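You operate a simulated robot arm through the tools that you are given. There is no shell and no other tool. Be economical: measure what you need, move in short steps, check, and stop when the job is done.

You are at the controls of a simulated two-armed robot. One attempt, no reset.

TASK
Fetch the steel block from the top of the finishing bench and set it on the red disc.

It is judged by the outcome, as a careful person would: the job done as asked, and still so three seconds after it is handed in. It fails if anything else is knocked over, pushed out of place, dropped, spilled or broken.

THE ROBOT
Two 7-joint arms with two-finger parallel grippers on one trunk, on a base that drives. Base frame: it is fixed to the floor where the robot stands at the start and does not move with it; the origin is under the middle of the robot, x ahead of it, y to its left, z up. Units: mm, degrees, N and s.
The left shoulder is at the start at [60, 143, 940], the right one opposite. With the tool pointing down near the work surface each hand reaches from about 320 to 740 mm from the robot's upright axis, wherever it stands, measured 20 degrees to its own side. Payload 1.57 kg a hand.
Tool frame (each hand has its own): the origin (TCP) lies between the finger pads and is the grasp point; the fingertips stand 30 mm ahead of it; z points along the fingers, y is the line along which they close. The gripper opens to 110 mm. The fingers are 24 mm wide and 12 mm thick; the gripper's body (48 by 112 mm) begins 78 mm behind the TCP.
Orientation is told as [roll, pitch, yaw] about the base's x, y, z axes, in that order, counted from this pose: with the fingers straight down and closing along the base's y, the tool's x points along the base's -x, its y along +y and its z along -z.

THE INTERFACE
- The arms move only by the tool nudge_tool. It takes "left_commands", "right_commands" or both (then of equal length, played together; a hand with none holds still); each is a list of rows, each a list of 7 numbers: the shift along the tool's x, y, z in units of 20 mm (1.0 is 20 mm), then the turn, a rotation vector about the tool's x, y, z in units of 8 degrees (1.0 is 8 degrees), then the gripper command, from -1 (fully open) to 1 (shut), values between in proportion. In form: [[x, y, z, wx, wy, wz, grip], ...]. A call has 1 to 20 rows; each row shifts and turns the commanded pose from where the row before left it, along the tool's axes as they then stand. A call with a number of a shift or a turn outside -1 to 1 is refused whole. Each row takes 0.2 s and may step no farther than 50 mm and 8.6 degrees from the row before; otherwise, or with a gripper value out of range, the whole call is refused. A pose out of reach is approached as far as the arm can. The call stops where the force on the tool passes 40 N (or 10 N more than at its start, if that is more) or the arm is blocked; 0.2 s more then pass. The fingers move at their own pace (about 45 mm/s each) and stop on an object; they squeeze with about 32 N. The grip force told is the motor's: it shows also when the fingers shut on nothing. Time passes only in rows, and 0.2 s behind the last, so rows that do not move let the fingers close. The reply holds the time, the measured pose of the TCP, the force on the tool along the base axes, the opening and the grip force, in the units named above and with some noise.
- Cameras (640 x 400 px; columns grow to the right, rows downward): "scene" is now at [48.8, -1.7, 1555.2]; the picture's right is [-0.04, -1.00, 0.00], its down [-0.72, 0.03, -0.69] and it looks along [0.69, -0.03, -0.72] (base axes); focal length 269 px, centre (320, 200). "left" rides on the left gripper at [70, -16, -141] in its tool frame; the picture's right is [0.23, 0.97, 0.00], its down [-0.86, 0.20, -0.48] and it looks along [-0.47, 0.11, 0.88] (tool axes); focal length 222 px, centre (320, 200). "right" rides on the right gripper at [70, 16, -141] in its tool frame; the picture's right is [-0.23, 0.97, 0.00], its down [-0.85, -0.20, -0.48] and it looks along [-0.47, -0.11, 0.88] (tool axes); focal length 222 px, centre (320, 200). There is no depth. A picture from a camera that has moved, and an enlarged one, comes with that camera's place and axes in the base frame and with its lens.
- camera(camera): a new picture of that camera. The clock stands still meanwhile.
- move_column(by): slides the trunk up (or, below 0, down) by that many mm; the arms and the scene camera ride with it, the base frame stays. It gives what a move gives, with no picture.
- steer(legs): drives the robot by 1 to 6 legs, each [ahead, left, turn to the left] in mm, mm and degrees, along the robot's own axes; the way and the turn of a leg run together, so that a leg with both is an arc; at most 1500 mm and 180 degrees a leg. The arms and the cameras ride along, it lands a little off, and it stops where it bumps. It gives what a move gives.
- pan_tilt(pan, tilt): turns the head with the scene camera to pan (to the left, within 86 degrees either way) and tilt (down, from -29 to 69), counted from straight ahead of the robot. It gives what a move gives.
- zoom(camera, box): a new picture of the part [left, top, right, bottom] of that camera's present view, enlarged. The clock stands still meanwhile.
- job_done(): hands the job in; it is judged then, once.

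Go step by step. Nothing tells you exact positions but the pictures and the camera data: compare them with the known pose of the tool, close in by small moves and look again before you grip or let go. The budget is 120 turns and 92 pictures, counting those below and the enlarged ones. Unless the task says otherwise, let go and move clear before handing in, and close with one line.

The tools are called after "Emit:" by a JSON object that holds its "fn" and its "kwargs". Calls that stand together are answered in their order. nudge_tool: Moves the arms, as the interface text tells. Its arguments: {"type":"object","properties":{"left_commands":{"type":"array"},"right_commands":{"type":"array"}},"required":[]} The other tools are called the same way: move_column (by) slides the trunk up or down; steer (legs) drives the base; pan_tilt (pan, tilt) turns the head that bears the scene camera; camera (camera) takes a picture; zoom (camera, box) takes an enlarged picture of a part of a camera's view; job_done () hands the job in.

At the start:

```text
time_s: 0.0
left_ee_pos: [468.6, 286.1, 1017.3]
left_tcp_rot: [0.0, 0.0, 0.0]
left_wrist_force: [-0.2, 0.5, 0.2]
left_width: 109.9
left_grip_force: 0.1
right_ee_pos: [566.3, -170.2, 1086.5]
right_tcp_rot: [-0.1, 0.0, 0.0]
right_wrist_force: [-0.8, -0.2, 1.0]
right_width: 110.0
right_grip_force: 0.1
trunk travel left (down, up): [-539.0, 51.0]
robot x, y, heading: [1.6, 1.9, -0.0]
head pan, tilt: [-2.5, 46.0]
```

scene: 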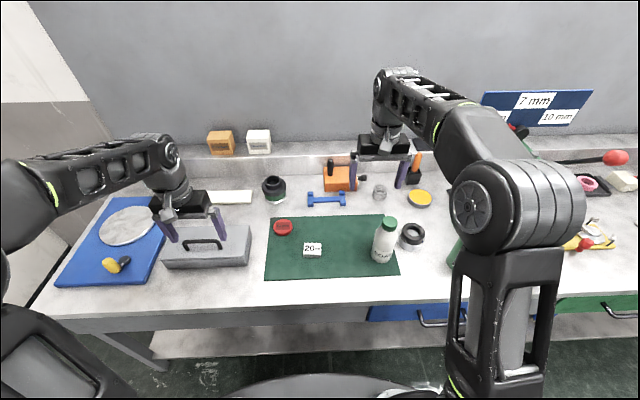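
right: 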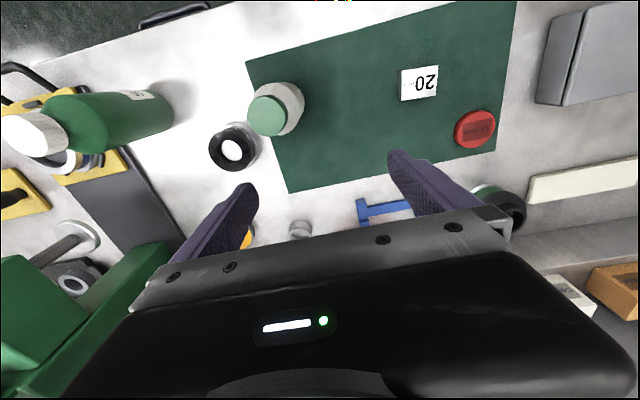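
left: 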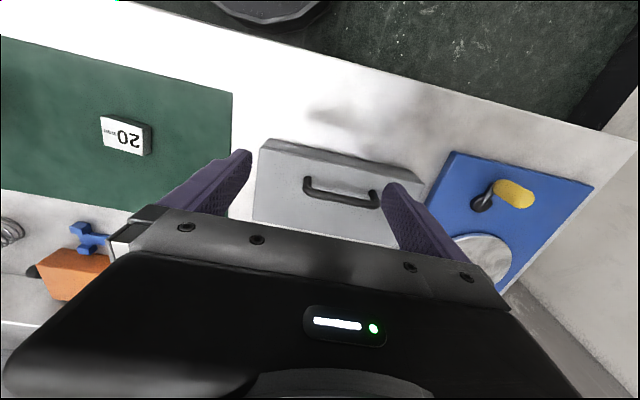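

I see a bench with a green mat, a block marked 20 and a red disc; I don't yet know which bench is the "finishing bench", so I look around first.

Emit:
{"fn": "zoom", "kwargs": {"camera": "scene", "box": [240, 180, 460, 300]}}

Emit:
{"fn": "pan_tilt", "kwargs": {"pan": -75, "tilt": 30}}

Emit:
{"fn": "camera", "kwargs": {"camera": "scene"}}

Emit:
{"fn": "pan_tilt", "kwargs": {"pan": 75, "tilt": 30}}

Emit:
{"fn": "camera", "kwargs": {"camera": "scene"}}

```text
2.91 times, centred on (350, 240) of scene
camera zoom: at [48.8, -1.7, 1555.2], right [-0.04, -1.0, 0.0], down [-0.72, 0.03, -0.69], along [0.69, -0.03, -0.72], focal length 783 px, centre (233, 84)
```

zoom: 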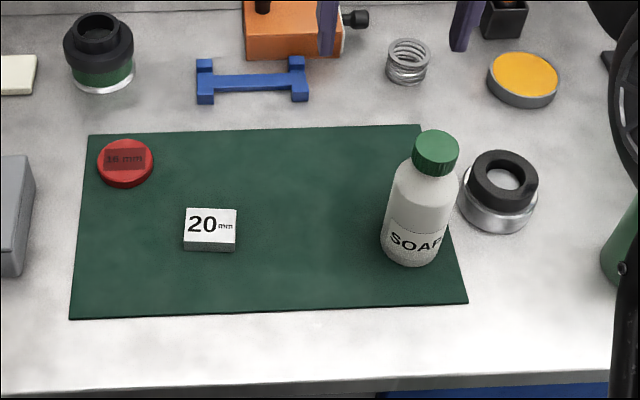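

```text
time_s: 1.4
left_ee_pos: [469.9, 285.4, 1016.5]
left_tcp_rot: [0.0, 0.0, 0.0]
left_wrist_force: [-0.5, -0.1, 1.0]
left_width: 109.7
left_grip_force: 0.1
right_ee_pos: [566.9, -171.6, 1087.2]
right_tcp_rot: [-0.1, 0.0, 0.0]
right_wrist_force: [-0.5, 0.1, -0.2]
right_width: 110.3
right_grip_force: 0.1
trunk travel left (down, up): [-539.0, 51.0]
robot x, y, heading: [-0.8, -1.9, 0.1]
head pan, tilt: [-75.0, 30.0]
```

```text
87 pictures are left
camera scene: at [-8.1, -85.5, 1579.2], right [-0.97, -0.26, 0.0], down [-0.13, 0.48, -0.87], along [0.22, -0.84, -0.5], focal length 269 px, centre (320, 200)
```

scene: 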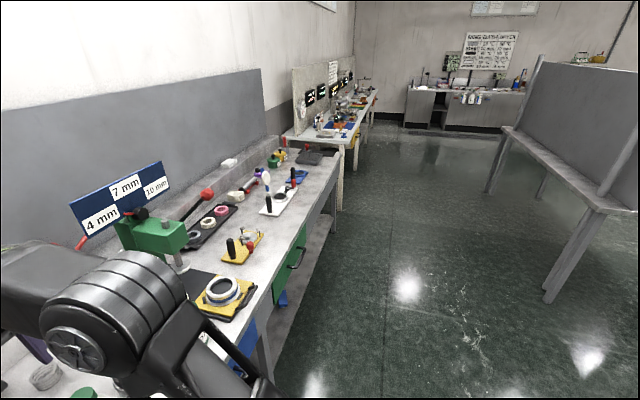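

```text
time_s: 3.8
left_ee_pos: [469.2, 284.9, 1016.6]
left_tcp_rot: [0.0, 0.0, -0.1]
left_wrist_force: [0.1, -0.5, -0.4]
left_width: 109.9
left_grip_force: 0.0
right_ee_pos: [566.4, -171.2, 1087.8]
right_tcp_rot: [0.0, 0.0, 0.0]
right_wrist_force: [0.6, 0.5, 0.3]
right_width: 109.9
right_grip_force: 0.0
trunk travel left (down, up): [-539.0, 51.0]
robot x, y, heading: [-0.2, -2.4, 0.0]
head pan, tilt: [75.0, 30.0]
```

```text
86 pictures are left
camera scene: at [-8.2, 89.2, 1579.2], right [0.97, -0.26, 0.0], down [-0.13, -0.48, -0.87], along [0.22, 0.84, -0.5], focal length 269 px, centre (320, 200)
```

scene: 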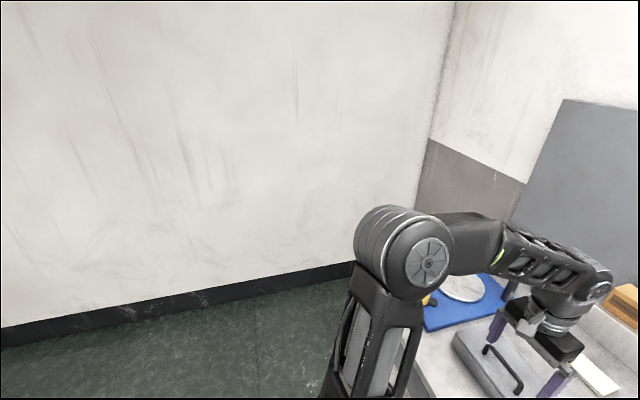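

There are more benches to the right. I look at them and their labels in enlargement.

Emit:
{"fn": "pan_tilt", "kwargs": {"pan": -80, "tilt": 15}}

Emit:
{"fn": "zoom", "kwargs": {"camera": "scene", "box": [240, 110, 440, 235]}}

Emit:
{"fn": "zoom", "kwargs": {"camera": "scene", "box": [380, 60, 580, 185]}}

Emit:
{"fn": "camera", "kwargs": {"camera": "scene"}}

```text
time_s: 6.2
left_ee_pos: [469.1, 284.6, 1017.1]
left_tcp_rot: [0.0, 0.1, 0.0]
left_wrist_force: [-0.7, -0.2, 0.0]
left_width: 110.3
left_grip_force: 0.1
right_ee_pos: [567.7, -170.9, 1087.9]
right_tcp_rot: [0.0, 0.0, 0.0]
right_wrist_force: [-0.6, -0.2, 0.4]
right_width: 110.2
right_grip_force: 0.2
trunk travel left (down, up): [-539.0, 51.0]
robot x, y, heading: [-1.1, -1.3, 0.1]
head pan, tilt: [-80.0, 15.0]
```

```text
3.20 times, centred on (340, 172) of scene
camera zoom: at [-15.4, -90.1, 1603.4], right [-0.98, -0.17, 0.0], down [-0.05, 0.25, -0.97], along [0.17, -0.95, -0.26], focal length 861 px, centre (256, 288)
```

zoom: 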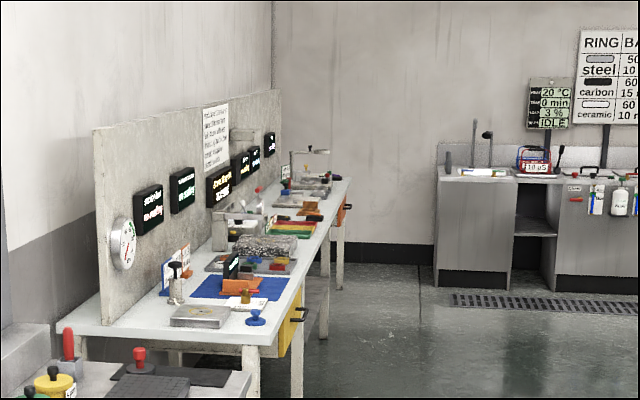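

```text
3.20 times, centred on (480, 122) of scene
camera zoom: at [-15.4, -90.1, 1603.4], right [-0.98, -0.17, 0.0], down [-0.05, 0.25, -0.97], along [0.17, -0.95, -0.26], focal length 861 px, centre (-192, 448)
```

zoom: 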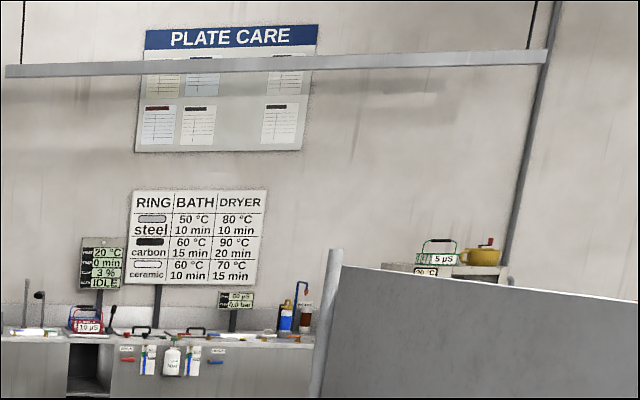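

```text
83 pictures are left
camera scene: at [-15.4, -90.1, 1603.4], right [-0.98, -0.17, 0.0], down [-0.05, 0.25, -0.97], along [0.17, -0.95, -0.26], focal length 269 px, centre (320, 200)
```

scene: 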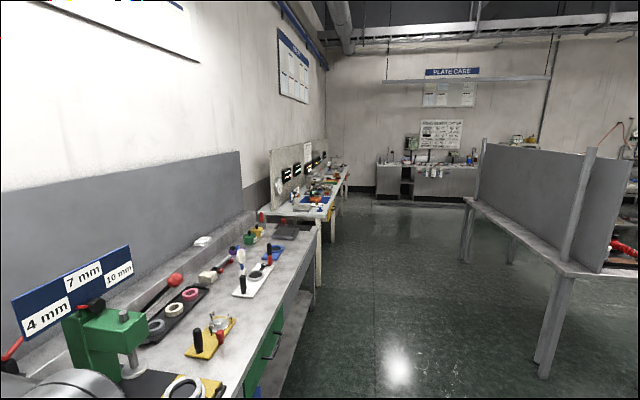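

This is a large lab with headed wall boards over each station. I read those boards to identify the finishing bench.

Emit:
{"fn": "zoom", "kwargs": {"camera": "scene", "box": [265, 20, 345, 110]}}

Emit:
{"fn": "pan_tilt", "kwargs": {"pan": -30, "tilt": -10}}

Emit:
{"fn": "camera", "kwargs": {"camera": "scene"}}

```text
4.44 times, centred on (305, 65) of scene
camera zoom: at [-15.4, -90.1, 1603.4], right [-0.98, -0.17, 0.0], down [-0.05, 0.25, -0.97], along [0.17, -0.95, -0.26], focal length 1196 px, centre (387, 800)
```

zoom: 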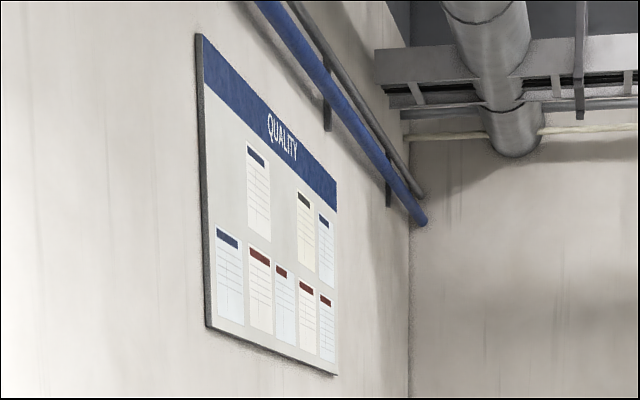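

```text
time_s: 7.4
left_ee_pos: [470.0, 284.3, 1016.5]
left_tcp_rot: [0.1, 0.0, 0.1]
left_wrist_force: [0.0, -0.6, 0.0]
left_width: 109.7
left_grip_force: 0.0
right_ee_pos: [566.5, -171.0, 1087.6]
right_tcp_rot: [0.0, 0.0, 0.0]
right_wrist_force: [0.7, 0.2, -0.2]
right_width: 110.1
right_grip_force: 0.0
trunk travel left (down, up): [-539.0, 51.0]
robot x, y, heading: [0.0, 5.5, 0.1]
head pan, tilt: [-30.0, -10.0]
```

```text
81 pictures are left
camera scene: at [41.4, -40.4, 1642.8], right [-0.5, -0.87, 0.0], down [0.15, -0.09, -0.98], along [0.85, -0.49, 0.17], focal length 269 px, centre (320, 200)
```

scene: 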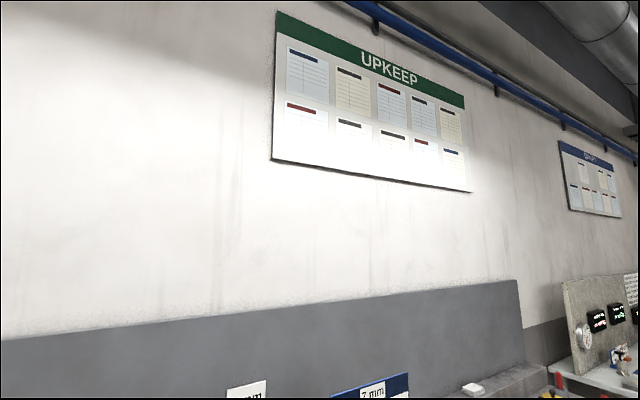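

This bench is under "UPKEEP" and the next one under "QUALITY", so the finishing bench is probably elsewhere. I back off a little and turn to look at the rest of the room.

Emit:
{"fn": "steer", "kwargs": {"legs": [[-450, 0, 0], [0, 0, -90]]}}

Emit:
{"fn": "pan_tilt", "kwargs": {"pan": -40, "tilt": 5}}

Emit:
{"fn": "camera", "kwargs": {"camera": "scene"}}

Emit:
{"fn": "pan_tilt", "kwargs": {"pan": -86, "tilt": 5}}

Emit:
{"fn": "camera", "kwargs": {"camera": "scene"}}

```text
time_s: 13.9
left_ee_pos: [-160.7, -471.1, 1016.6]
left_tcp_rot: [0.0, 0.1, -90.3]
left_wrist_force: [0.2, 0.2, 0.1]
left_width: 110.1
left_grip_force: 0.0
right_ee_pos: [-616.3, -566.3, 1087.7]
right_tcp_rot: [0.0, 0.1, -90.2]
right_wrist_force: [0.0, 0.4, -0.5]
right_width: 110.1
right_grip_force: 0.0
trunk travel left (down, up): [-539.0, 51.0]
robot x, y, heading: [-445.3, 1.4, -90.4]
head pan, tilt: [-30.0, -10.0]
```

```text
time_s: 14.7
left_ee_pos: [-160.5, -469.9, 1017.5]
left_tcp_rot: [-0.1, 0.0, -90.2]
left_wrist_force: [0.4, 0.6, 1.3]
left_width: 110.1
left_grip_force: 0.0
right_ee_pos: [-616.5, -565.6, 1086.7]
right_tcp_rot: [0.0, 0.0, -90.2]
right_wrist_force: [0.4, -0.1, 0.3]
right_width: 109.8
right_grip_force: 0.1
trunk travel left (down, up): [-539.0, 51.0]
robot x, y, heading: [-446.7, 4.5, -90.4]
head pan, tilt: [-40.0, 5.0]
```

```text
80 pictures are left
camera scene: at [-503.7, -38.4, 1619.7], right [-0.76, 0.65, 0.0], down [0.06, 0.07, -1.0], along [-0.64, -0.76, -0.09], focal length 269 px, centre (320, 200)
```

scene: 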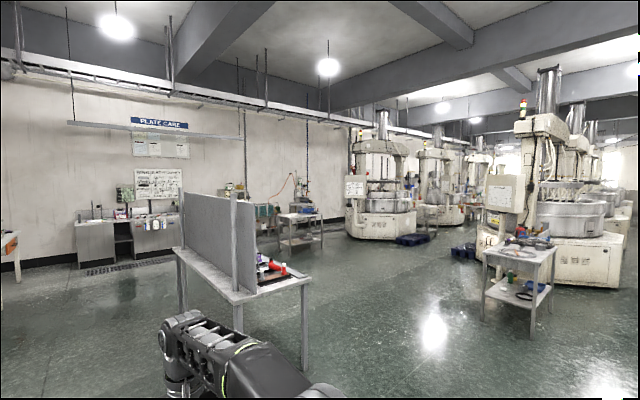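

```text
time_s: 15.8
left_ee_pos: [-159.6, -470.0, 1017.5]
left_tcp_rot: [0.1, 0.0, -90.3]
left_wrist_force: [0.4, -0.3, -0.2]
left_width: 110.0
left_grip_force: 0.0
right_ee_pos: [-615.8, -566.5, 1087.5]
right_tcp_rot: [-0.1, 0.0, -90.2]
right_wrist_force: [-0.4, -0.4, 0.1]
right_width: 109.9
right_grip_force: 0.1
trunk travel left (down, up): [-539.0, 51.0]
robot x, y, heading: [-442.3, 0.6, -90.2]
head pan, tilt: [-85.9, 5.0]
```

```text
79 pictures are left
camera scene: at [-536.1, 25.5, 1619.6], right [-0.07, 1.0, 0.0], down [0.09, 0.01, -1.0], along [-0.99, -0.07, -0.09], focal length 269 px, centre (320, 200)
```

scene: 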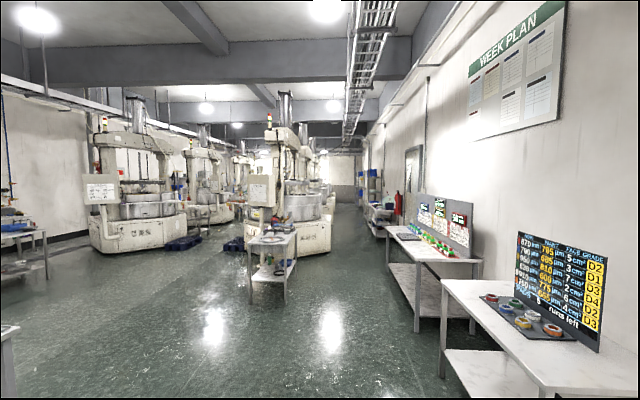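

More benches: a partitioned table, carts, and two tables along another wall. I enlarge them to look for a steel block, a label, and red discs.

Emit:
{"fn": "zoom", "kwargs": {"camera": "scene", "box": [380, 180, 640, 342]}}

Emit:
{"fn": "zoom", "kwargs": {"camera": "scene", "box": [220, 100, 400, 290]}}

Emit:
{"fn": "pan_tilt", "kwargs": {"pan": -30, "tilt": 10}}

Emit:
{"fn": "zoom", "kwargs": {"camera": "scene", "box": [160, 150, 340, 290]}}

Emit:
{"fn": "zoom", "kwargs": {"camera": "scene", "box": [0, 150, 200, 275]}}

```text
2.46 times, centred on (510, 261) of scene
camera zoom: at [-536.1, 25.5, 1619.6], right [-0.07, 1.0, 0.0], down [0.09, 0.01, -1.0], along [-0.99, -0.07, -0.09], focal length 662 px, centre (-148, 50)
```

zoom: 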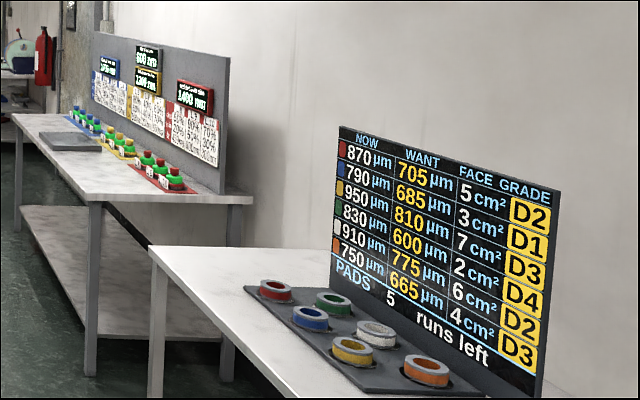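

```text
2.11 times, centred on (310, 195) of scene
camera zoom: at [-536.1, 25.5, 1619.6], right [-0.07, 1.0, 0.0], down [0.09, 0.01, -1.0], along [-0.99, -0.07, -0.09], focal length 566 px, centre (341, 210)
```

zoom: 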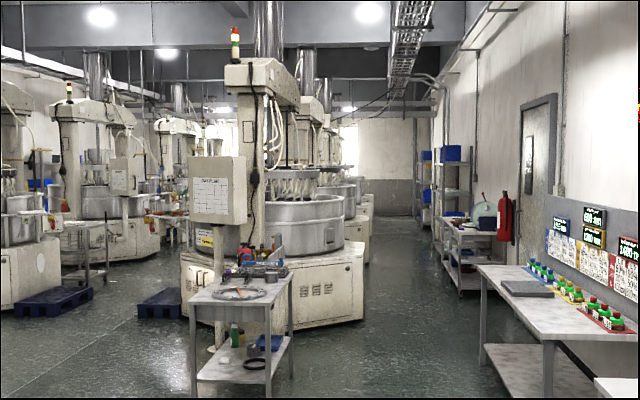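

```text
time_s: 17.0
left_ee_pos: [-159.7, -470.8, 1017.1]
left_tcp_rot: [0.0, 0.0, -90.3]
left_wrist_force: [-0.2, 0.8, -0.3]
left_width: 110.1
left_grip_force: 0.1
right_ee_pos: [-617.3, -566.3, 1086.6]
right_tcp_rot: [0.0, 0.1, -90.2]
right_wrist_force: [-0.1, -0.5, -1.0]
right_width: 109.8
right_grip_force: 0.1
trunk travel left (down, up): [-539.0, 51.0]
robot x, y, heading: [-443.8, -1.9, -90.1]
head pan, tilt: [-30.0, 10.0]
```

```text
2.86 times, centred on (250, 220) of scene
camera zoom: at [-491.4, -48.6, 1611.5], right [-0.86, 0.5, 0.0], down [0.09, 0.15, -0.98], along [-0.5, -0.85, -0.17], focal length 769 px, centre (520, 143)
```

zoom: 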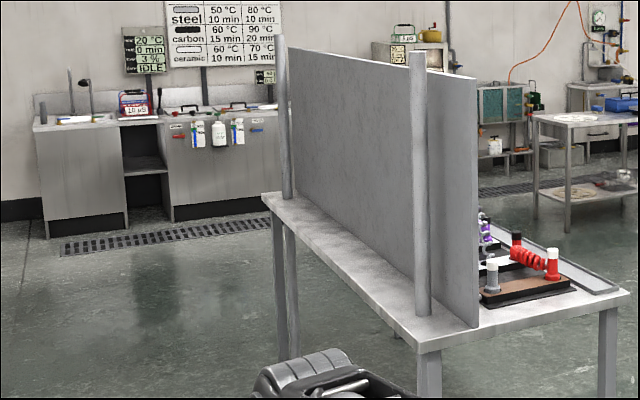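

```text
3.20 times, centred on (100, 212) of scene
camera zoom: at [-491.4, -48.6, 1611.5], right [-0.86, 0.5, 0.0], down [0.09, 0.15, -0.98], along [-0.5, -0.85, -0.17], focal length 861 px, centre (1024, 160)
```

zoom: 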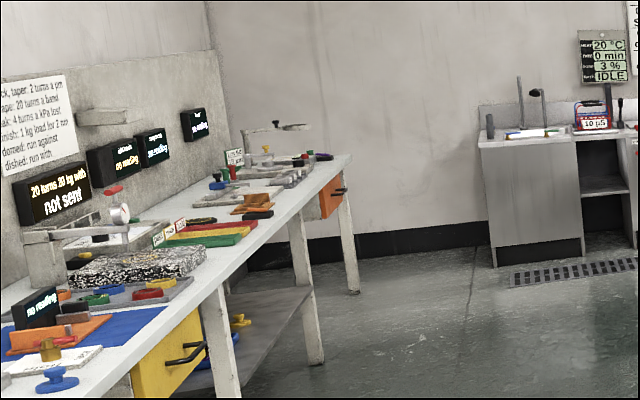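

The partition hides one table and the far area. I drive sideways to see its front face and the rest.

Emit:
{"fn": "steer", "kwargs": {"legs": [[0, -1450, 0], [0, -700, 0]]}}

Emit:
{"fn": "pan_tilt", "kwargs": {"pan": 30, "tilt": 15}}

Emit:
{"fn": "camera", "kwargs": {"camera": "scene"}}

Emit:
{"fn": "pan_tilt", "kwargs": {"pan": -40, "tilt": 5}}

Emit:
{"fn": "camera", "kwargs": {"camera": "scene"}}

```text
time_s: 27.8
left_ee_pos: [-2331.1, -450.8, 1017.2]
left_tcp_rot: [0.0, 0.0, -90.6]
left_wrist_force: [0.2, 0.0, -1.0]
left_width: 110.0
left_grip_force: 0.0
right_ee_pos: [-2789.4, -542.8, 1087.0]
right_tcp_rot: [0.0, 0.0, -90.5]
right_wrist_force: [-0.3, -1.0, 0.5]
right_width: 109.9
right_grip_force: 0.0
trunk travel left (down, up): [-539.0, 51.0]
robot x, y, heading: [-2615.1, 18.8, -90.6]
head pan, tilt: [-30.0, 10.0]
```

```text
time_s: 29.1
left_ee_pos: [-2331.6, -451.9, 1016.9]
left_tcp_rot: [0.0, 0.0, -90.6]
left_wrist_force: [-0.1, -0.2, -0.1]
left_width: 110.2
left_grip_force: 0.1
right_ee_pos: [-2788.9, -544.2, 1087.5]
right_tcp_rot: [0.0, 0.0, -90.5]
right_wrist_force: [0.5, 0.7, -0.6]
right_width: 110.2
right_grip_force: 0.1
trunk travel left (down, up): [-539.0, 51.0]
robot x, y, heading: [-2610.8, 24.7, -90.8]
head pan, tilt: [30.0, 15.0]
```

```text
74 pictures are left
camera scene: at [-2567.8, -28.4, 1603.4], right [-0.87, -0.49, 0.0], down [-0.13, 0.23, -0.97], along [0.47, -0.84, -0.26], focal length 269 px, centre (320, 200)
```

scene: 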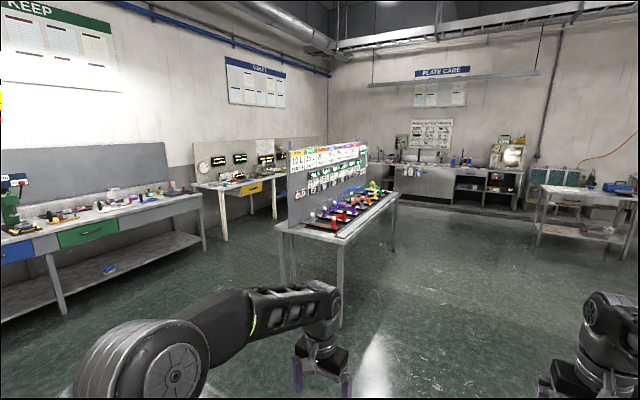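

```text
time_s: 30.5
left_ee_pos: [-2331.8, -449.7, 1016.4]
left_tcp_rot: [0.1, 0.0, -90.5]
left_wrist_force: [0.3, 0.4, -0.4]
left_width: 109.9
left_grip_force: 0.1
right_ee_pos: [-2788.9, -544.1, 1087.3]
right_tcp_rot: [0.0, 0.0, -90.5]
right_wrist_force: [0.5, 0.7, 0.1]
right_width: 110.2
right_grip_force: 0.2
trunk travel left (down, up): [-539.0, 51.0]
robot x, y, heading: [-2611.4, 20.6, -90.6]
head pan, tilt: [-40.0, 5.0]
```

```text
73 pictures are left
camera scene: at [-2673.3, -16.9, 1619.6], right [-0.76, 0.65, 0.0], down [0.06, 0.07, -1.0], along [-0.65, -0.76, -0.09], focal length 269 px, centre (320, 200)
```

scene: 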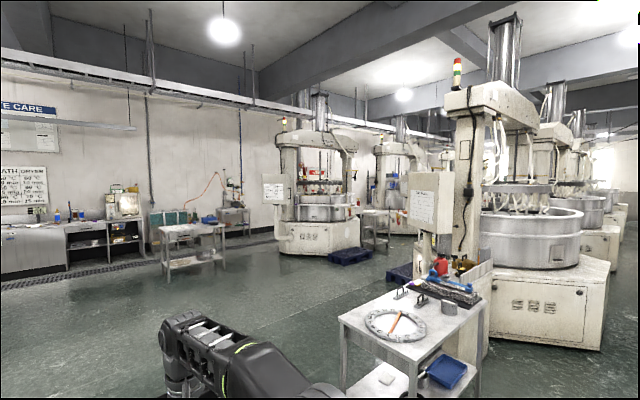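

I enlarge the partition table and the nearby cart.

Emit:
{"fn": "zoom", "kwargs": {"camera": "scene", "box": [330, 230, 500, 400]}}

Emit:
{"fn": "zoom", "kwargs": {"camera": "scene", "box": [0, 160, 250, 280]}}

Emit:
{"fn": "pan_tilt", "kwargs": {"pan": 30, "tilt": 15}}

Emit:
{"fn": "zoom", "kwargs": {"camera": "scene", "box": [270, 130, 410, 250]}}

Emit:
{"fn": "pan_tilt", "kwargs": {"pan": -86, "tilt": 10}}

Emit:
{"fn": "camera", "kwargs": {"camera": "scene"}}

```text
2.35 times, centred on (415, 315) of scene
camera zoom: at [-2673.3, -16.9, 1619.6], right [-0.76, 0.65, 0.0], down [0.06, 0.07, -1.0], along [-0.65, -0.76, -0.09], focal length 633 px, centre (96, -71)
```

zoom: 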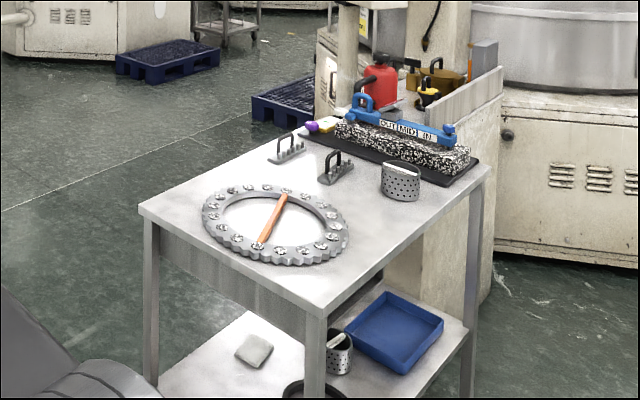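

```text
2.56 times, centred on (125, 220) of scene
camera zoom: at [-2673.3, -16.9, 1619.6], right [-0.76, 0.65, 0.0], down [0.06, 0.07, -1.0], along [-0.65, -0.76, -0.09], focal length 689 px, centre (819, 149)
```

zoom: 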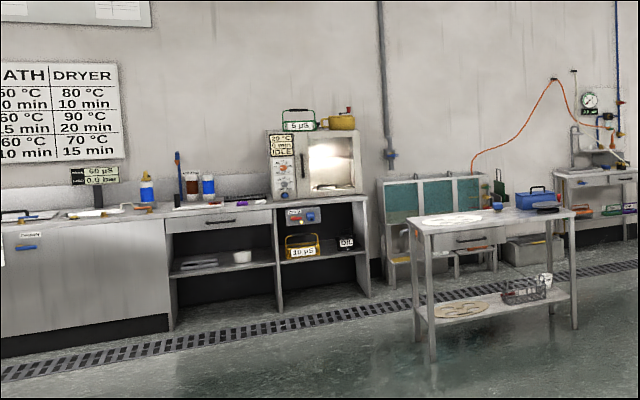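

```text
time_s: 31.9
left_ee_pos: [-2331.6, -451.9, 1017.4]
left_tcp_rot: [0.0, -0.1, -90.5]
left_wrist_force: [0.2, -0.3, -0.2]
left_width: 110.1
left_grip_force: 0.1
right_ee_pos: [-2790.1, -544.0, 1087.3]
right_tcp_rot: [0.0, 0.1, -90.4]
right_wrist_force: [-1.2, 0.2, -0.1]
right_width: 110.1
right_grip_force: 0.1
trunk travel left (down, up): [-539.0, 51.0]
robot x, y, heading: [-2605.6, 20.3, -90.7]
head pan, tilt: [30.0, 15.0]
```

```text
3.33 times, centred on (340, 190) of scene
camera zoom: at [-2567.8, -28.4, 1603.4], right [-0.87, -0.49, 0.0], down [-0.13, 0.23, -0.97], along [0.47, -0.84, -0.26], focal length 897 px, centre (253, 233)
```

zoom: 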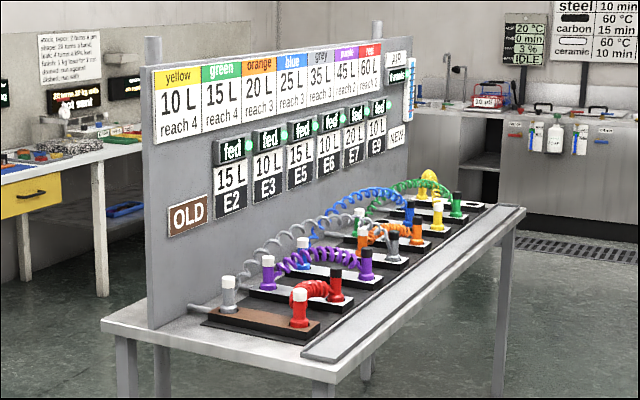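

```text
time_s: 33.8
left_ee_pos: [-2332.2, -449.9, 1017.2]
left_tcp_rot: [0.0, -0.1, -90.5]
left_wrist_force: [0.1, 0.3, -0.6]
left_width: 110.1
left_grip_force: 0.1
right_ee_pos: [-2788.8, -544.9, 1087.1]
right_tcp_rot: [0.0, 0.0, -90.5]
right_wrist_force: [0.2, -1.1, -0.5]
right_width: 110.0
right_grip_force: 0.0
trunk travel left (down, up): [-539.0, 51.0]
robot x, y, heading: [-2606.8, 24.4, -90.7]
head pan, tilt: [-85.9, 10.0]
```

```text
69 pictures are left
camera scene: at [-2706.4, 47.2, 1611.5], right [-0.06, 1.0, 0.0], down [0.17, 0.01, -0.98], along [-0.98, -0.06, -0.17], focal length 269 px, centre (320, 200)
```

scene: 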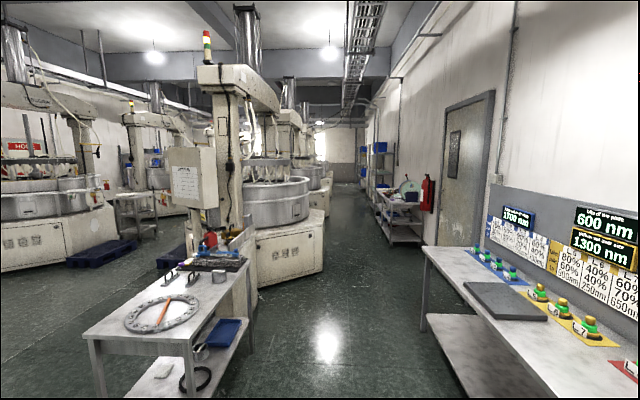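

I turn to view the wall tables (heading +y) closely.

Emit:
{"fn": "steer", "kwargs": {"legs": [[0, 0, 180]]}}

Emit:
{"fn": "pan_tilt", "kwargs": {"pan": 30, "tilt": 20}}

Emit:
{"fn": "camera", "kwargs": {"camera": "scene"}}

Emit:
{"fn": "pan_tilt", "kwargs": {"pan": -45, "tilt": 15}}

Emit:
{"fn": "camera", "kwargs": {"camera": "scene"}}

```text
time_s: 41.6
left_ee_pos: [-2906.0, 484.7, 1017.9]
left_tcp_rot: [-0.1, 0.1, 91.1]
left_wrist_force: [0.6, 0.8, 0.1]
left_width: 109.7
left_grip_force: 0.0
right_ee_pos: [-2450.9, 592.1, 1087.4]
right_tcp_rot: [0.1, 0.0, 91.2]
right_wrist_force: [0.2, -0.2, 0.2]
right_width: 110.1
right_grip_force: 0.1
trunk travel left (down, up): [-539.0, 51.0]
robot x, y, heading: [-2613.8, 21.3, 90.9]
head pan, tilt: [-85.9, 10.0]
```

```text
time_s: 43.6
left_ee_pos: [-2906.5, 484.9, 1017.1]
left_tcp_rot: [0.0, 0.1, 91.1]
left_wrist_force: [-0.4, -0.1, 0.4]
left_width: 110.2
left_grip_force: 0.1
right_ee_pos: [-2452.8, 592.0, 1088.6]
right_tcp_rot: [0.0, 0.1, 91.2]
right_wrist_force: [0.1, 0.5, 0.0]
right_width: 110.0
right_grip_force: 0.0
trunk travel left (down, up): [-539.0, 51.0]
robot x, y, heading: [-2611.7, 20.7, 91.0]
head pan, tilt: [30.0, 20.0]
```

```text
68 pictures are left
camera scene: at [-2661.5, 73.1, 1595.3], right [0.86, 0.52, 0.0], down [0.18, -0.29, -0.94], along [-0.49, 0.8, -0.34], focal length 269 px, centre (320, 200)
```

scene: 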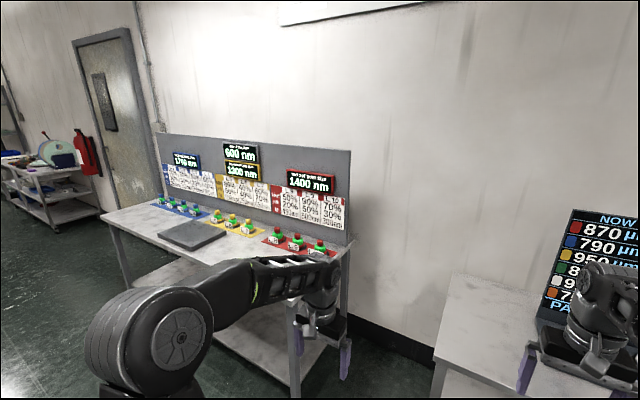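

```text
time_s: 45.1
left_ee_pos: [-2906.3, 485.2, 1017.0]
left_tcp_rot: [0.0, 0.0, 91.2]
left_wrist_force: [0.2, -0.5, 0.0]
left_width: 110.2
left_grip_force: 0.2
right_ee_pos: [-2453.2, 592.3, 1087.3]
right_tcp_rot: [0.0, 0.0, 91.2]
right_wrist_force: [0.3, -0.9, -0.1]
right_width: 109.9
right_grip_force: 0.1
trunk travel left (down, up): [-539.0, 51.0]
robot x, y, heading: [-2612.6, 21.5, 91.2]
head pan, tilt: [-45.0, 15.0]
```

```text
67 pictures are left
camera scene: at [-2548.7, 60.7, 1603.4], right [0.72, -0.69, 0.0], down [-0.18, -0.19, -0.97], along [0.67, 0.7, -0.26], focal length 269 px, centre (320, 200)
```

scene: 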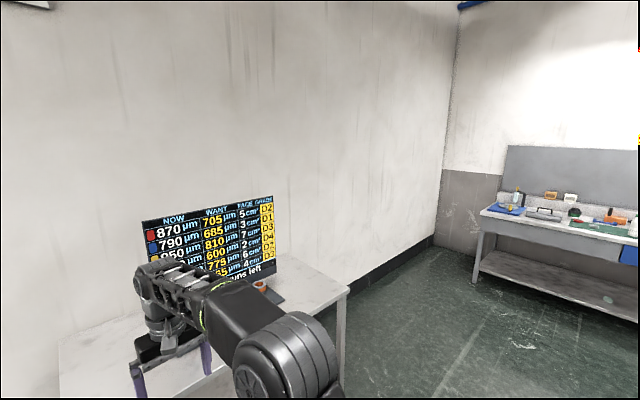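

No steel block and red disc here clearly. I drive back past the right part of the start bench and look at it and the QUALITY bench up close.

Emit:
{"fn": "steer", "kwargs": {"legs": [[0, 0, -91], [1450, 0, 0], [750, 0, 0], [0, -900, 0]]}}

Emit:
{"fn": "pan_tilt", "kwargs": {"pan": 0, "tilt": 25}}

Emit:
{"fn": "camera", "kwargs": {"camera": "scene"}}

Emit:
{"fn": "steer", "kwargs": {"legs": [[0, -1300, 0]]}}

Emit:
{"fn": "pan_tilt", "kwargs": {"pan": -30, "tilt": 20}}

Emit:
{"fn": "camera", "kwargs": {"camera": "scene"}}

```text
time_s: 64.3
left_ee_pos: [71.6, -654.7, 1017.9]
left_tcp_rot: [0.0, 0.0, -2.0]
left_wrist_force: [-1.0, 0.4, 0.5]
left_width: 110.1
left_grip_force: 0.0
right_ee_pos: [151.9, -1115.6, 1086.8]
right_tcp_rot: [0.0, 0.1, -2.0]
right_wrist_force: [-0.9, 0.3, 0.2]
right_width: 110.1
right_grip_force: 0.2
trunk travel left (down, up): [-539.0, 51.0]
robot x, y, heading: [-407.4, -920.8, -1.9]
head pan, tilt: [-45.0, 15.0]
```

```text
time_s: 65.4
left_ee_pos: [70.8, -656.1, 1017.5]
left_tcp_rot: [0.1, 0.0, -2.2]
left_wrist_force: [-0.2, -0.4, 0.0]
left_width: 109.7
left_grip_force: 0.0
right_ee_pos: [152.1, -1115.6, 1087.6]
right_tcp_rot: [0.0, 0.0, -2.0]
right_wrist_force: [0.0, 0.7, 0.2]
right_width: 109.8
right_grip_force: 0.1
trunk travel left (down, up): [-539.0, 51.0]
robot x, y, heading: [-407.0, -926.9, -2.3]
head pan, tilt: [0.0, 25.0]
```

```text
66 pictures are left
camera scene: at [-347.5, -924.2, 1587.2], right [-0.04, -1.0, 0.0], down [-0.42, 0.02, -0.91], along [0.91, -0.03, -0.42], focal length 269 px, centre (320, 200)
```

scene: 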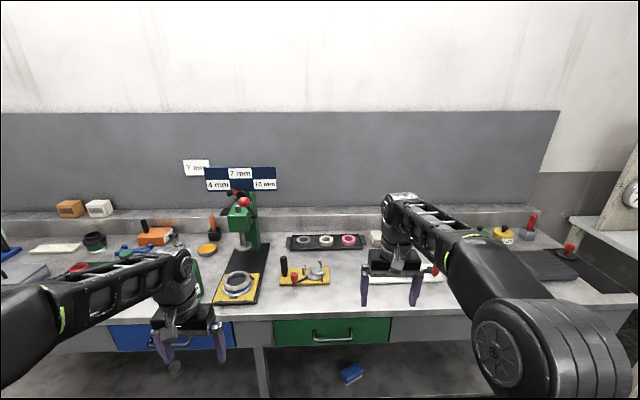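

```text
time_s: 72.0
left_ee_pos: [29.5, -1956.8, 1016.8]
left_tcp_rot: [0.0, 0.0, -1.3]
left_wrist_force: [1.5, -0.5, -0.7]
left_width: 109.9
left_grip_force: 0.0
right_ee_pos: [115.6, -2413.5, 1087.0]
right_tcp_rot: [0.1, 0.0, -1.4]
right_wrist_force: [0.0, 0.6, -0.6]
right_width: 109.9
right_grip_force: 0.1
trunk travel left (down, up): [-539.0, 51.0]
robot x, y, heading: [-443.6, -2230.1, -1.5]
head pan, tilt: [0.0, 25.0]
```

```text
time_s: 72.9
left_ee_pos: [29.2, -1954.6, 1017.2]
left_tcp_rot: [0.0, 0.0, -1.3]
left_wrist_force: [0.4, -0.5, -0.9]
left_width: 109.9
left_grip_force: 0.1
right_ee_pos: [115.3, -2414.2, 1087.7]
right_tcp_rot: [0.0, -0.1, -1.3]
right_wrist_force: [0.2, 0.3, 0.8]
right_width: 110.1
right_grip_force: 0.0
trunk travel left (down, up): [-539.0, 51.0]
robot x, y, heading: [-442.7, -2231.3, -1.4]
head pan, tilt: [-30.0, 20.0]
```

```text
65 pictures are left
camera scene: at [-398.3, -2275.3, 1595.2], right [-0.52, -0.85, 0.0], down [-0.29, 0.18, -0.94], along [0.8, -0.49, -0.34], focal length 269 px, centre (320, 200)
```

scene: 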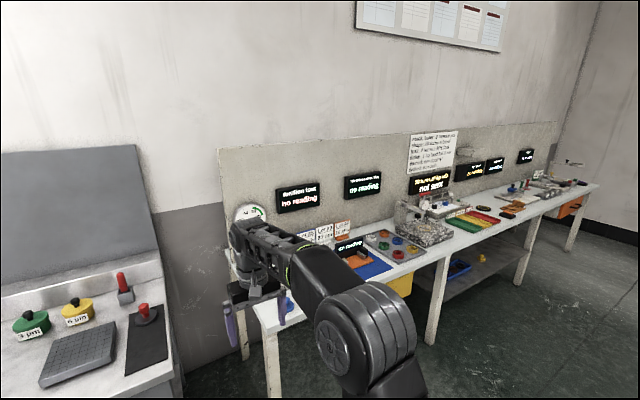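

I enlarge the quality bench and the right end of the upkeep bench.

Emit:
{"fn": "zoom", "kwargs": {"camera": "scene", "box": [280, 180, 440, 280]}}

Emit:
{"fn": "zoom", "kwargs": {"camera": "scene", "box": [400, 120, 600, 245]}}

Emit:
{"fn": "pan_tilt", "kwargs": {"pan": 25, "tilt": 25}}

Emit:
{"fn": "camera", "kwargs": {"camera": "scene"}}

Emit:
{"fn": "zoom", "kwargs": {"camera": "scene", "box": [190, 150, 440, 305]}}

```text
4.00 times, centred on (360, 230) of scene
camera zoom: at [-398.3, -2275.3, 1595.2], right [-0.52, -0.85, 0.0], down [-0.29, 0.18, -0.94], along [0.8, -0.49, -0.34], focal length 1076 px, centre (160, 80)
```

zoom: 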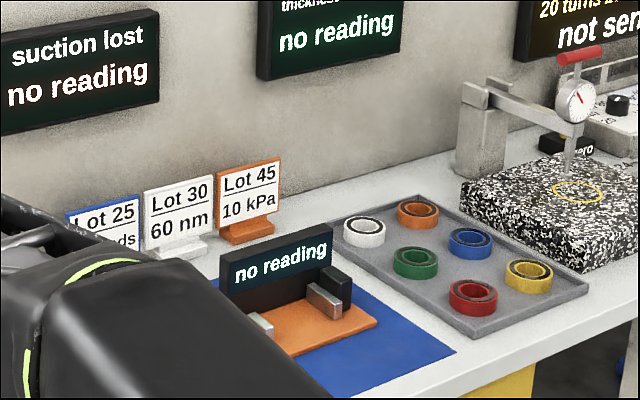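

```text
3.20 times, centred on (500, 182) of scene
camera zoom: at [-398.3, -2275.3, 1595.2], right [-0.52, -0.85, 0.0], down [-0.29, 0.18, -0.94], along [0.8, -0.49, -0.34], focal length 861 px, centre (-256, 256)
```

zoom: 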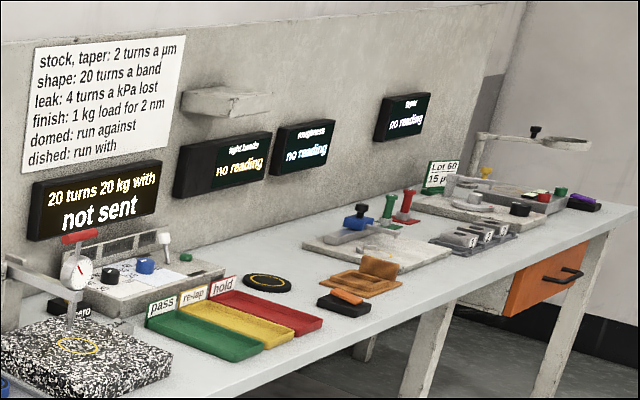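

```text
time_s: 74.2
left_ee_pos: [29.3, -1955.4, 1017.2]
left_tcp_rot: [0.1, 0.1, -1.3]
left_wrist_force: [-0.2, -0.4, 0.0]
left_width: 110.0
left_grip_force: 0.0
right_ee_pos: [118.8, -2413.3, 1087.3]
right_tcp_rot: [0.0, 0.0, -1.3]
right_wrist_force: [0.1, 0.1, -0.3]
right_width: 110.4
right_grip_force: 0.1
trunk travel left (down, up): [-539.0, 51.0]
robot x, y, heading: [-446.1, -2229.5, -1.6]
head pan, tilt: [25.0, 25.0]
```

```text
62 pictures are left
camera scene: at [-393.5, -2190.0, 1587.2], right [0.4, -0.92, 0.0], down [-0.39, -0.17, -0.91], along [0.83, 0.36, -0.42], focal length 269 px, centre (320, 200)
```

scene: 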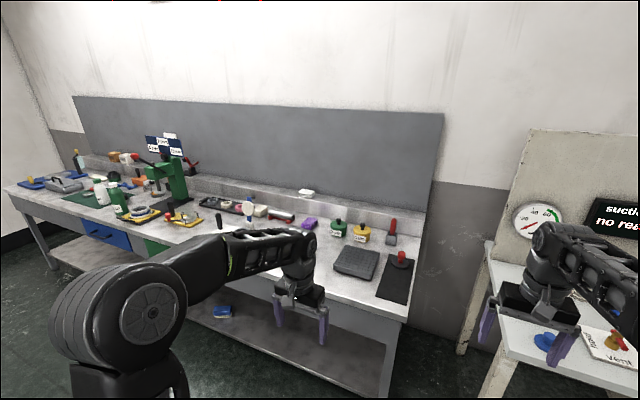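

```text
2.56 times, centred on (315, 228) of scene
camera zoom: at [-393.5, -2190.0, 1587.2], right [0.4, -0.92, 0.0], down [-0.39, -0.17, -0.91], along [0.83, 0.36, -0.42], focal length 689 px, centre (333, 130)
```

zoom: 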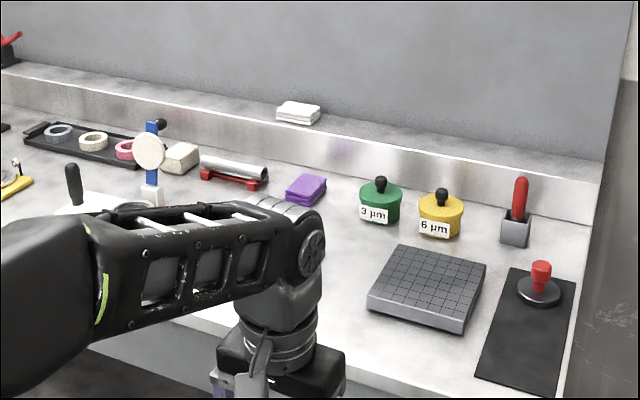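

Neither bench clearly has it; I explore the far side of the room along the aisle before deciding.

Emit:
{"fn": "steer", "kwargs": {"legs": [[0, 1400, 0], [0, 800, 0], [0, 0, 180], [1500, 0, 0], [1500, 0, 0]]}}

Emit:
{"fn": "pan_tilt", "kwargs": {"pan": 0, "tilt": 10}}

Emit:
{"fn": "camera", "kwargs": {"camera": "scene"}}

Emit:
{"fn": "pan_tilt", "kwargs": {"pan": 60, "tilt": 10}}

Emit:
{"fn": "camera", "kwargs": {"camera": "scene"}}

```text
time_s: 106.6
left_ee_pos: [-3935.7, -303.0, 1016.1]
left_tcp_rot: [0.0, 0.0, -179.9]
left_wrist_force: [-0.4, -0.2, -1.1]
left_width: 109.8
left_grip_force: 0.0
right_ee_pos: [-4033.4, 152.3, 1087.5]
right_tcp_rot: [0.0, 0.0, -179.9]
right_wrist_force: [-0.1, -0.4, -0.4]
right_width: 110.0
right_grip_force: 0.1
trunk travel left (down, up): [-539.0, 51.0]
robot x, y, heading: [-3468.9, -20.4, -180.0]
head pan, tilt: [25.0, 25.0]
```

```text
time_s: 107.5
left_ee_pos: [-3935.2, -302.4, 1016.7]
left_tcp_rot: [-0.1, 0.0, -179.9]
left_wrist_force: [-0.7, -0.5, 0.5]
left_width: 110.0
left_grip_force: 0.1
right_ee_pos: [-4033.5, 152.7, 1087.4]
right_tcp_rot: [-0.1, 0.0, -179.9]
right_wrist_force: [0.1, 0.0, -0.2]
right_width: 110.0
right_grip_force: 0.0
trunk travel left (down, up): [-539.0, 51.0]
robot x, y, heading: [-3467.0, -16.4, -180.0]
head pan, tilt: [0.0, 10.0]
```

```text
60 pictures are left
camera scene: at [-3531.1, -15.7, 1611.5], right [0.0, 1.0, 0.0], down [0.17, 0.0, -0.98], along [-0.98, 0.0, -0.17], focal length 269 px, centre (320, 200)
```

scene: 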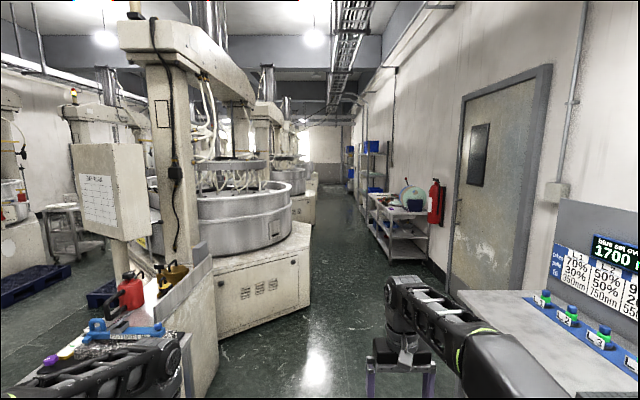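

```text
time_s: 108.8
left_ee_pos: [-3935.1, -302.7, 1016.6]
left_tcp_rot: [0.0, -0.1, -179.9]
left_wrist_force: [-0.2, 0.1, -0.1]
left_width: 109.8
left_grip_force: 0.0
right_ee_pos: [-4034.4, 153.2, 1087.9]
right_tcp_rot: [0.0, 0.0, -179.8]
right_wrist_force: [0.6, 0.6, 0.2]
right_width: 110.4
right_grip_force: 0.1
trunk travel left (down, up): [-539.0, 51.0]
robot x, y, heading: [-3466.0, -15.6, -180.0]
head pan, tilt: [60.0, 10.0]
```

```text
59 pictures are left
camera scene: at [-3484.6, -96.0, 1611.5], right [-0.87, 0.5, 0.0], down [0.09, 0.15, -0.98], along [-0.49, -0.85, -0.17], focal length 269 px, centre (320, 200)
```

scene: 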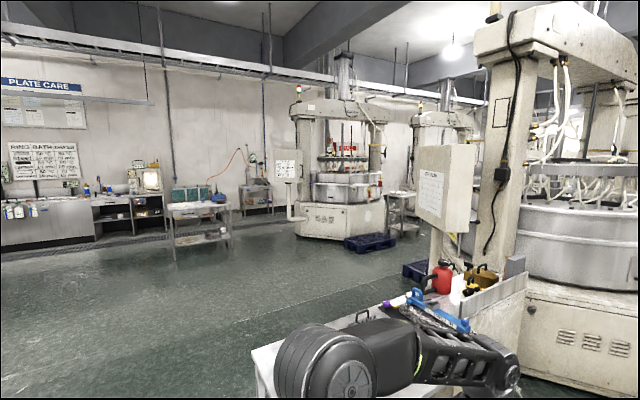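

This far side is just lapping machines and carts. I check one label sheet, then return to the start bench for a close look at its green mat.

Emit:
{"fn": "zoom", "kwargs": {"camera": "scene", "box": [400, 140, 500, 240]}}

Emit:
{"fn": "steer", "kwargs": {"legs": [[-1500, 0, 0], [-1500, 0, 0], [0, 0, 180]]}}

Emit:
{"fn": "pan_tilt", "kwargs": {"pan": 0, "tilt": 30}}

Emit:
{"fn": "camera", "kwargs": {"camera": "scene"}}

```text
4.00 times, centred on (450, 190) of scene
camera zoom: at [-3484.6, -96.0, 1611.5], right [-0.87, 0.5, 0.0], down [0.09, 0.15, -0.98], along [-0.49, -0.85, -0.17], focal length 1076 px, centre (-200, 240)
```

zoom: 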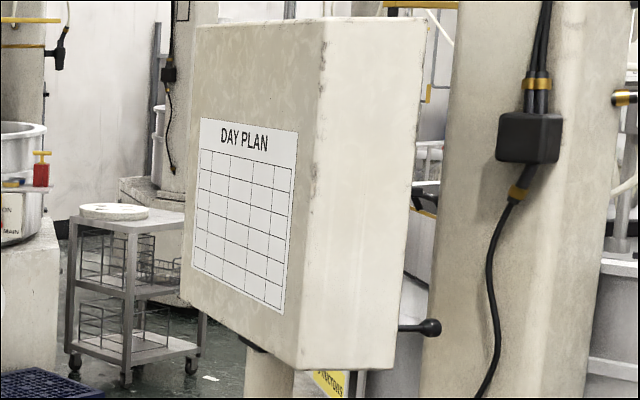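

```text
time_s: 130.7
left_ee_pos: [14.0, 259.6, 1017.6]
left_tcp_rot: [0.1, 0.0, 0.7]
left_wrist_force: [0.3, -0.1, -0.3]
left_width: 110.0
left_grip_force: 0.0
right_ee_pos: [117.0, -195.6, 1087.7]
right_tcp_rot: [0.0, 0.0, 0.6]
right_wrist_force: [0.4, 0.9, -0.1]
right_width: 109.9
right_grip_force: 0.0
trunk travel left (down, up): [-539.0, 51.0]
robot x, y, heading: [-453.4, -28.8, 0.9]
head pan, tilt: [60.0, 10.0]
```

```text
time_s: 132.0
left_ee_pos: [13.7, 259.2, 1016.8]
left_tcp_rot: [0.0, 0.0, 0.7]
left_wrist_force: [0.0, 0.2, 0.1]
left_width: 110.1
left_grip_force: 0.0
right_ee_pos: [115.5, -197.2, 1087.1]
right_tcp_rot: [0.0, -0.1, 0.7]
right_wrist_force: [0.3, -0.9, 0.3]
right_width: 109.9
right_grip_force: 0.0
trunk travel left (down, up): [-539.0, 51.0]
robot x, y, heading: [-452.8, -31.8, 0.8]
head pan, tilt: [0.0, 30.0]
```

```text
57 pictures are left
camera scene: at [-393.8, -29.5, 1579.2], right [0.01, -1.0, 0.0], down [-0.5, -0.01, -0.87], along [0.87, 0.01, -0.5], focal length 269 px, centre (320, 200)
```

scene: 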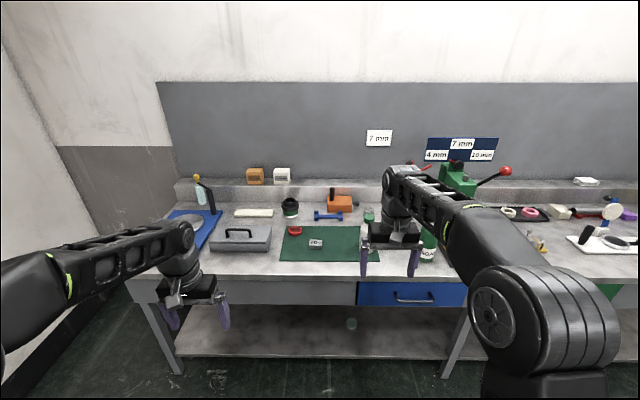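

Back at the start bench. I enlarge the mat and the blocks on the ledge.

Emit:
{"fn": "zoom", "kwargs": {"camera": "scene", "box": [230, 160, 380, 265]}}

Emit:
{"fn": "zoom", "kwargs": {"camera": "scene", "box": [280, 220, 350, 264]}}

Emit:
{"fn": "zoom", "kwargs": {"camera": "scene", "box": [480, 170, 640, 270]}}

```text
3.81 times, centred on (305, 212) of scene
camera zoom: at [-393.8, -29.5, 1579.2], right [0.01, -1.0, 0.0], down [-0.5, -0.01, -0.87], along [0.87, 0.01, -0.5], focal length 1025 px, centre (377, 152)
```

zoom: 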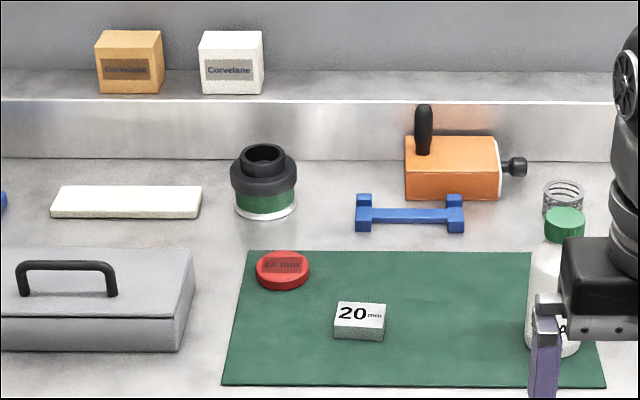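

```text
9.09 times, centred on (315, 242) of scene
camera zoom: at [-393.8, -29.5, 1579.2], right [0.01, -1.0, 0.0], down [-0.5, -0.01, -0.87], along [0.87, 0.01, -0.5], focal length 2446 px, centre (366, -182)
```

zoom: 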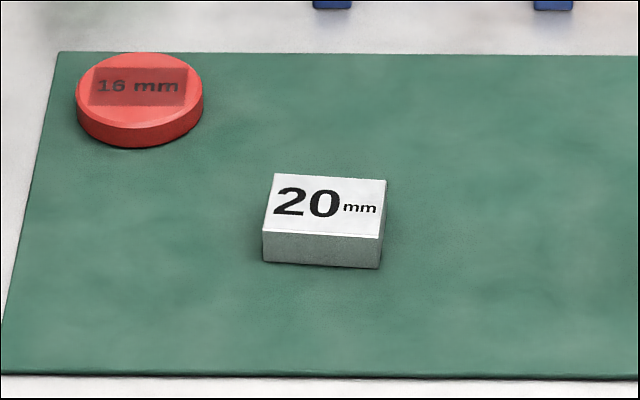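

```text
4.00 times, centred on (560, 220) of scene
camera zoom: at [-393.8, -29.5, 1579.2], right [0.01, -1.0, 0.0], down [-0.5, -0.01, -0.87], along [0.87, 0.01, -0.5], focal length 1076 px, centre (-640, 120)
```

zoom: 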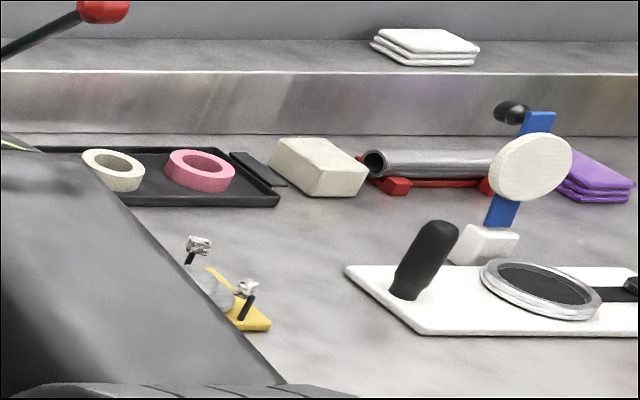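

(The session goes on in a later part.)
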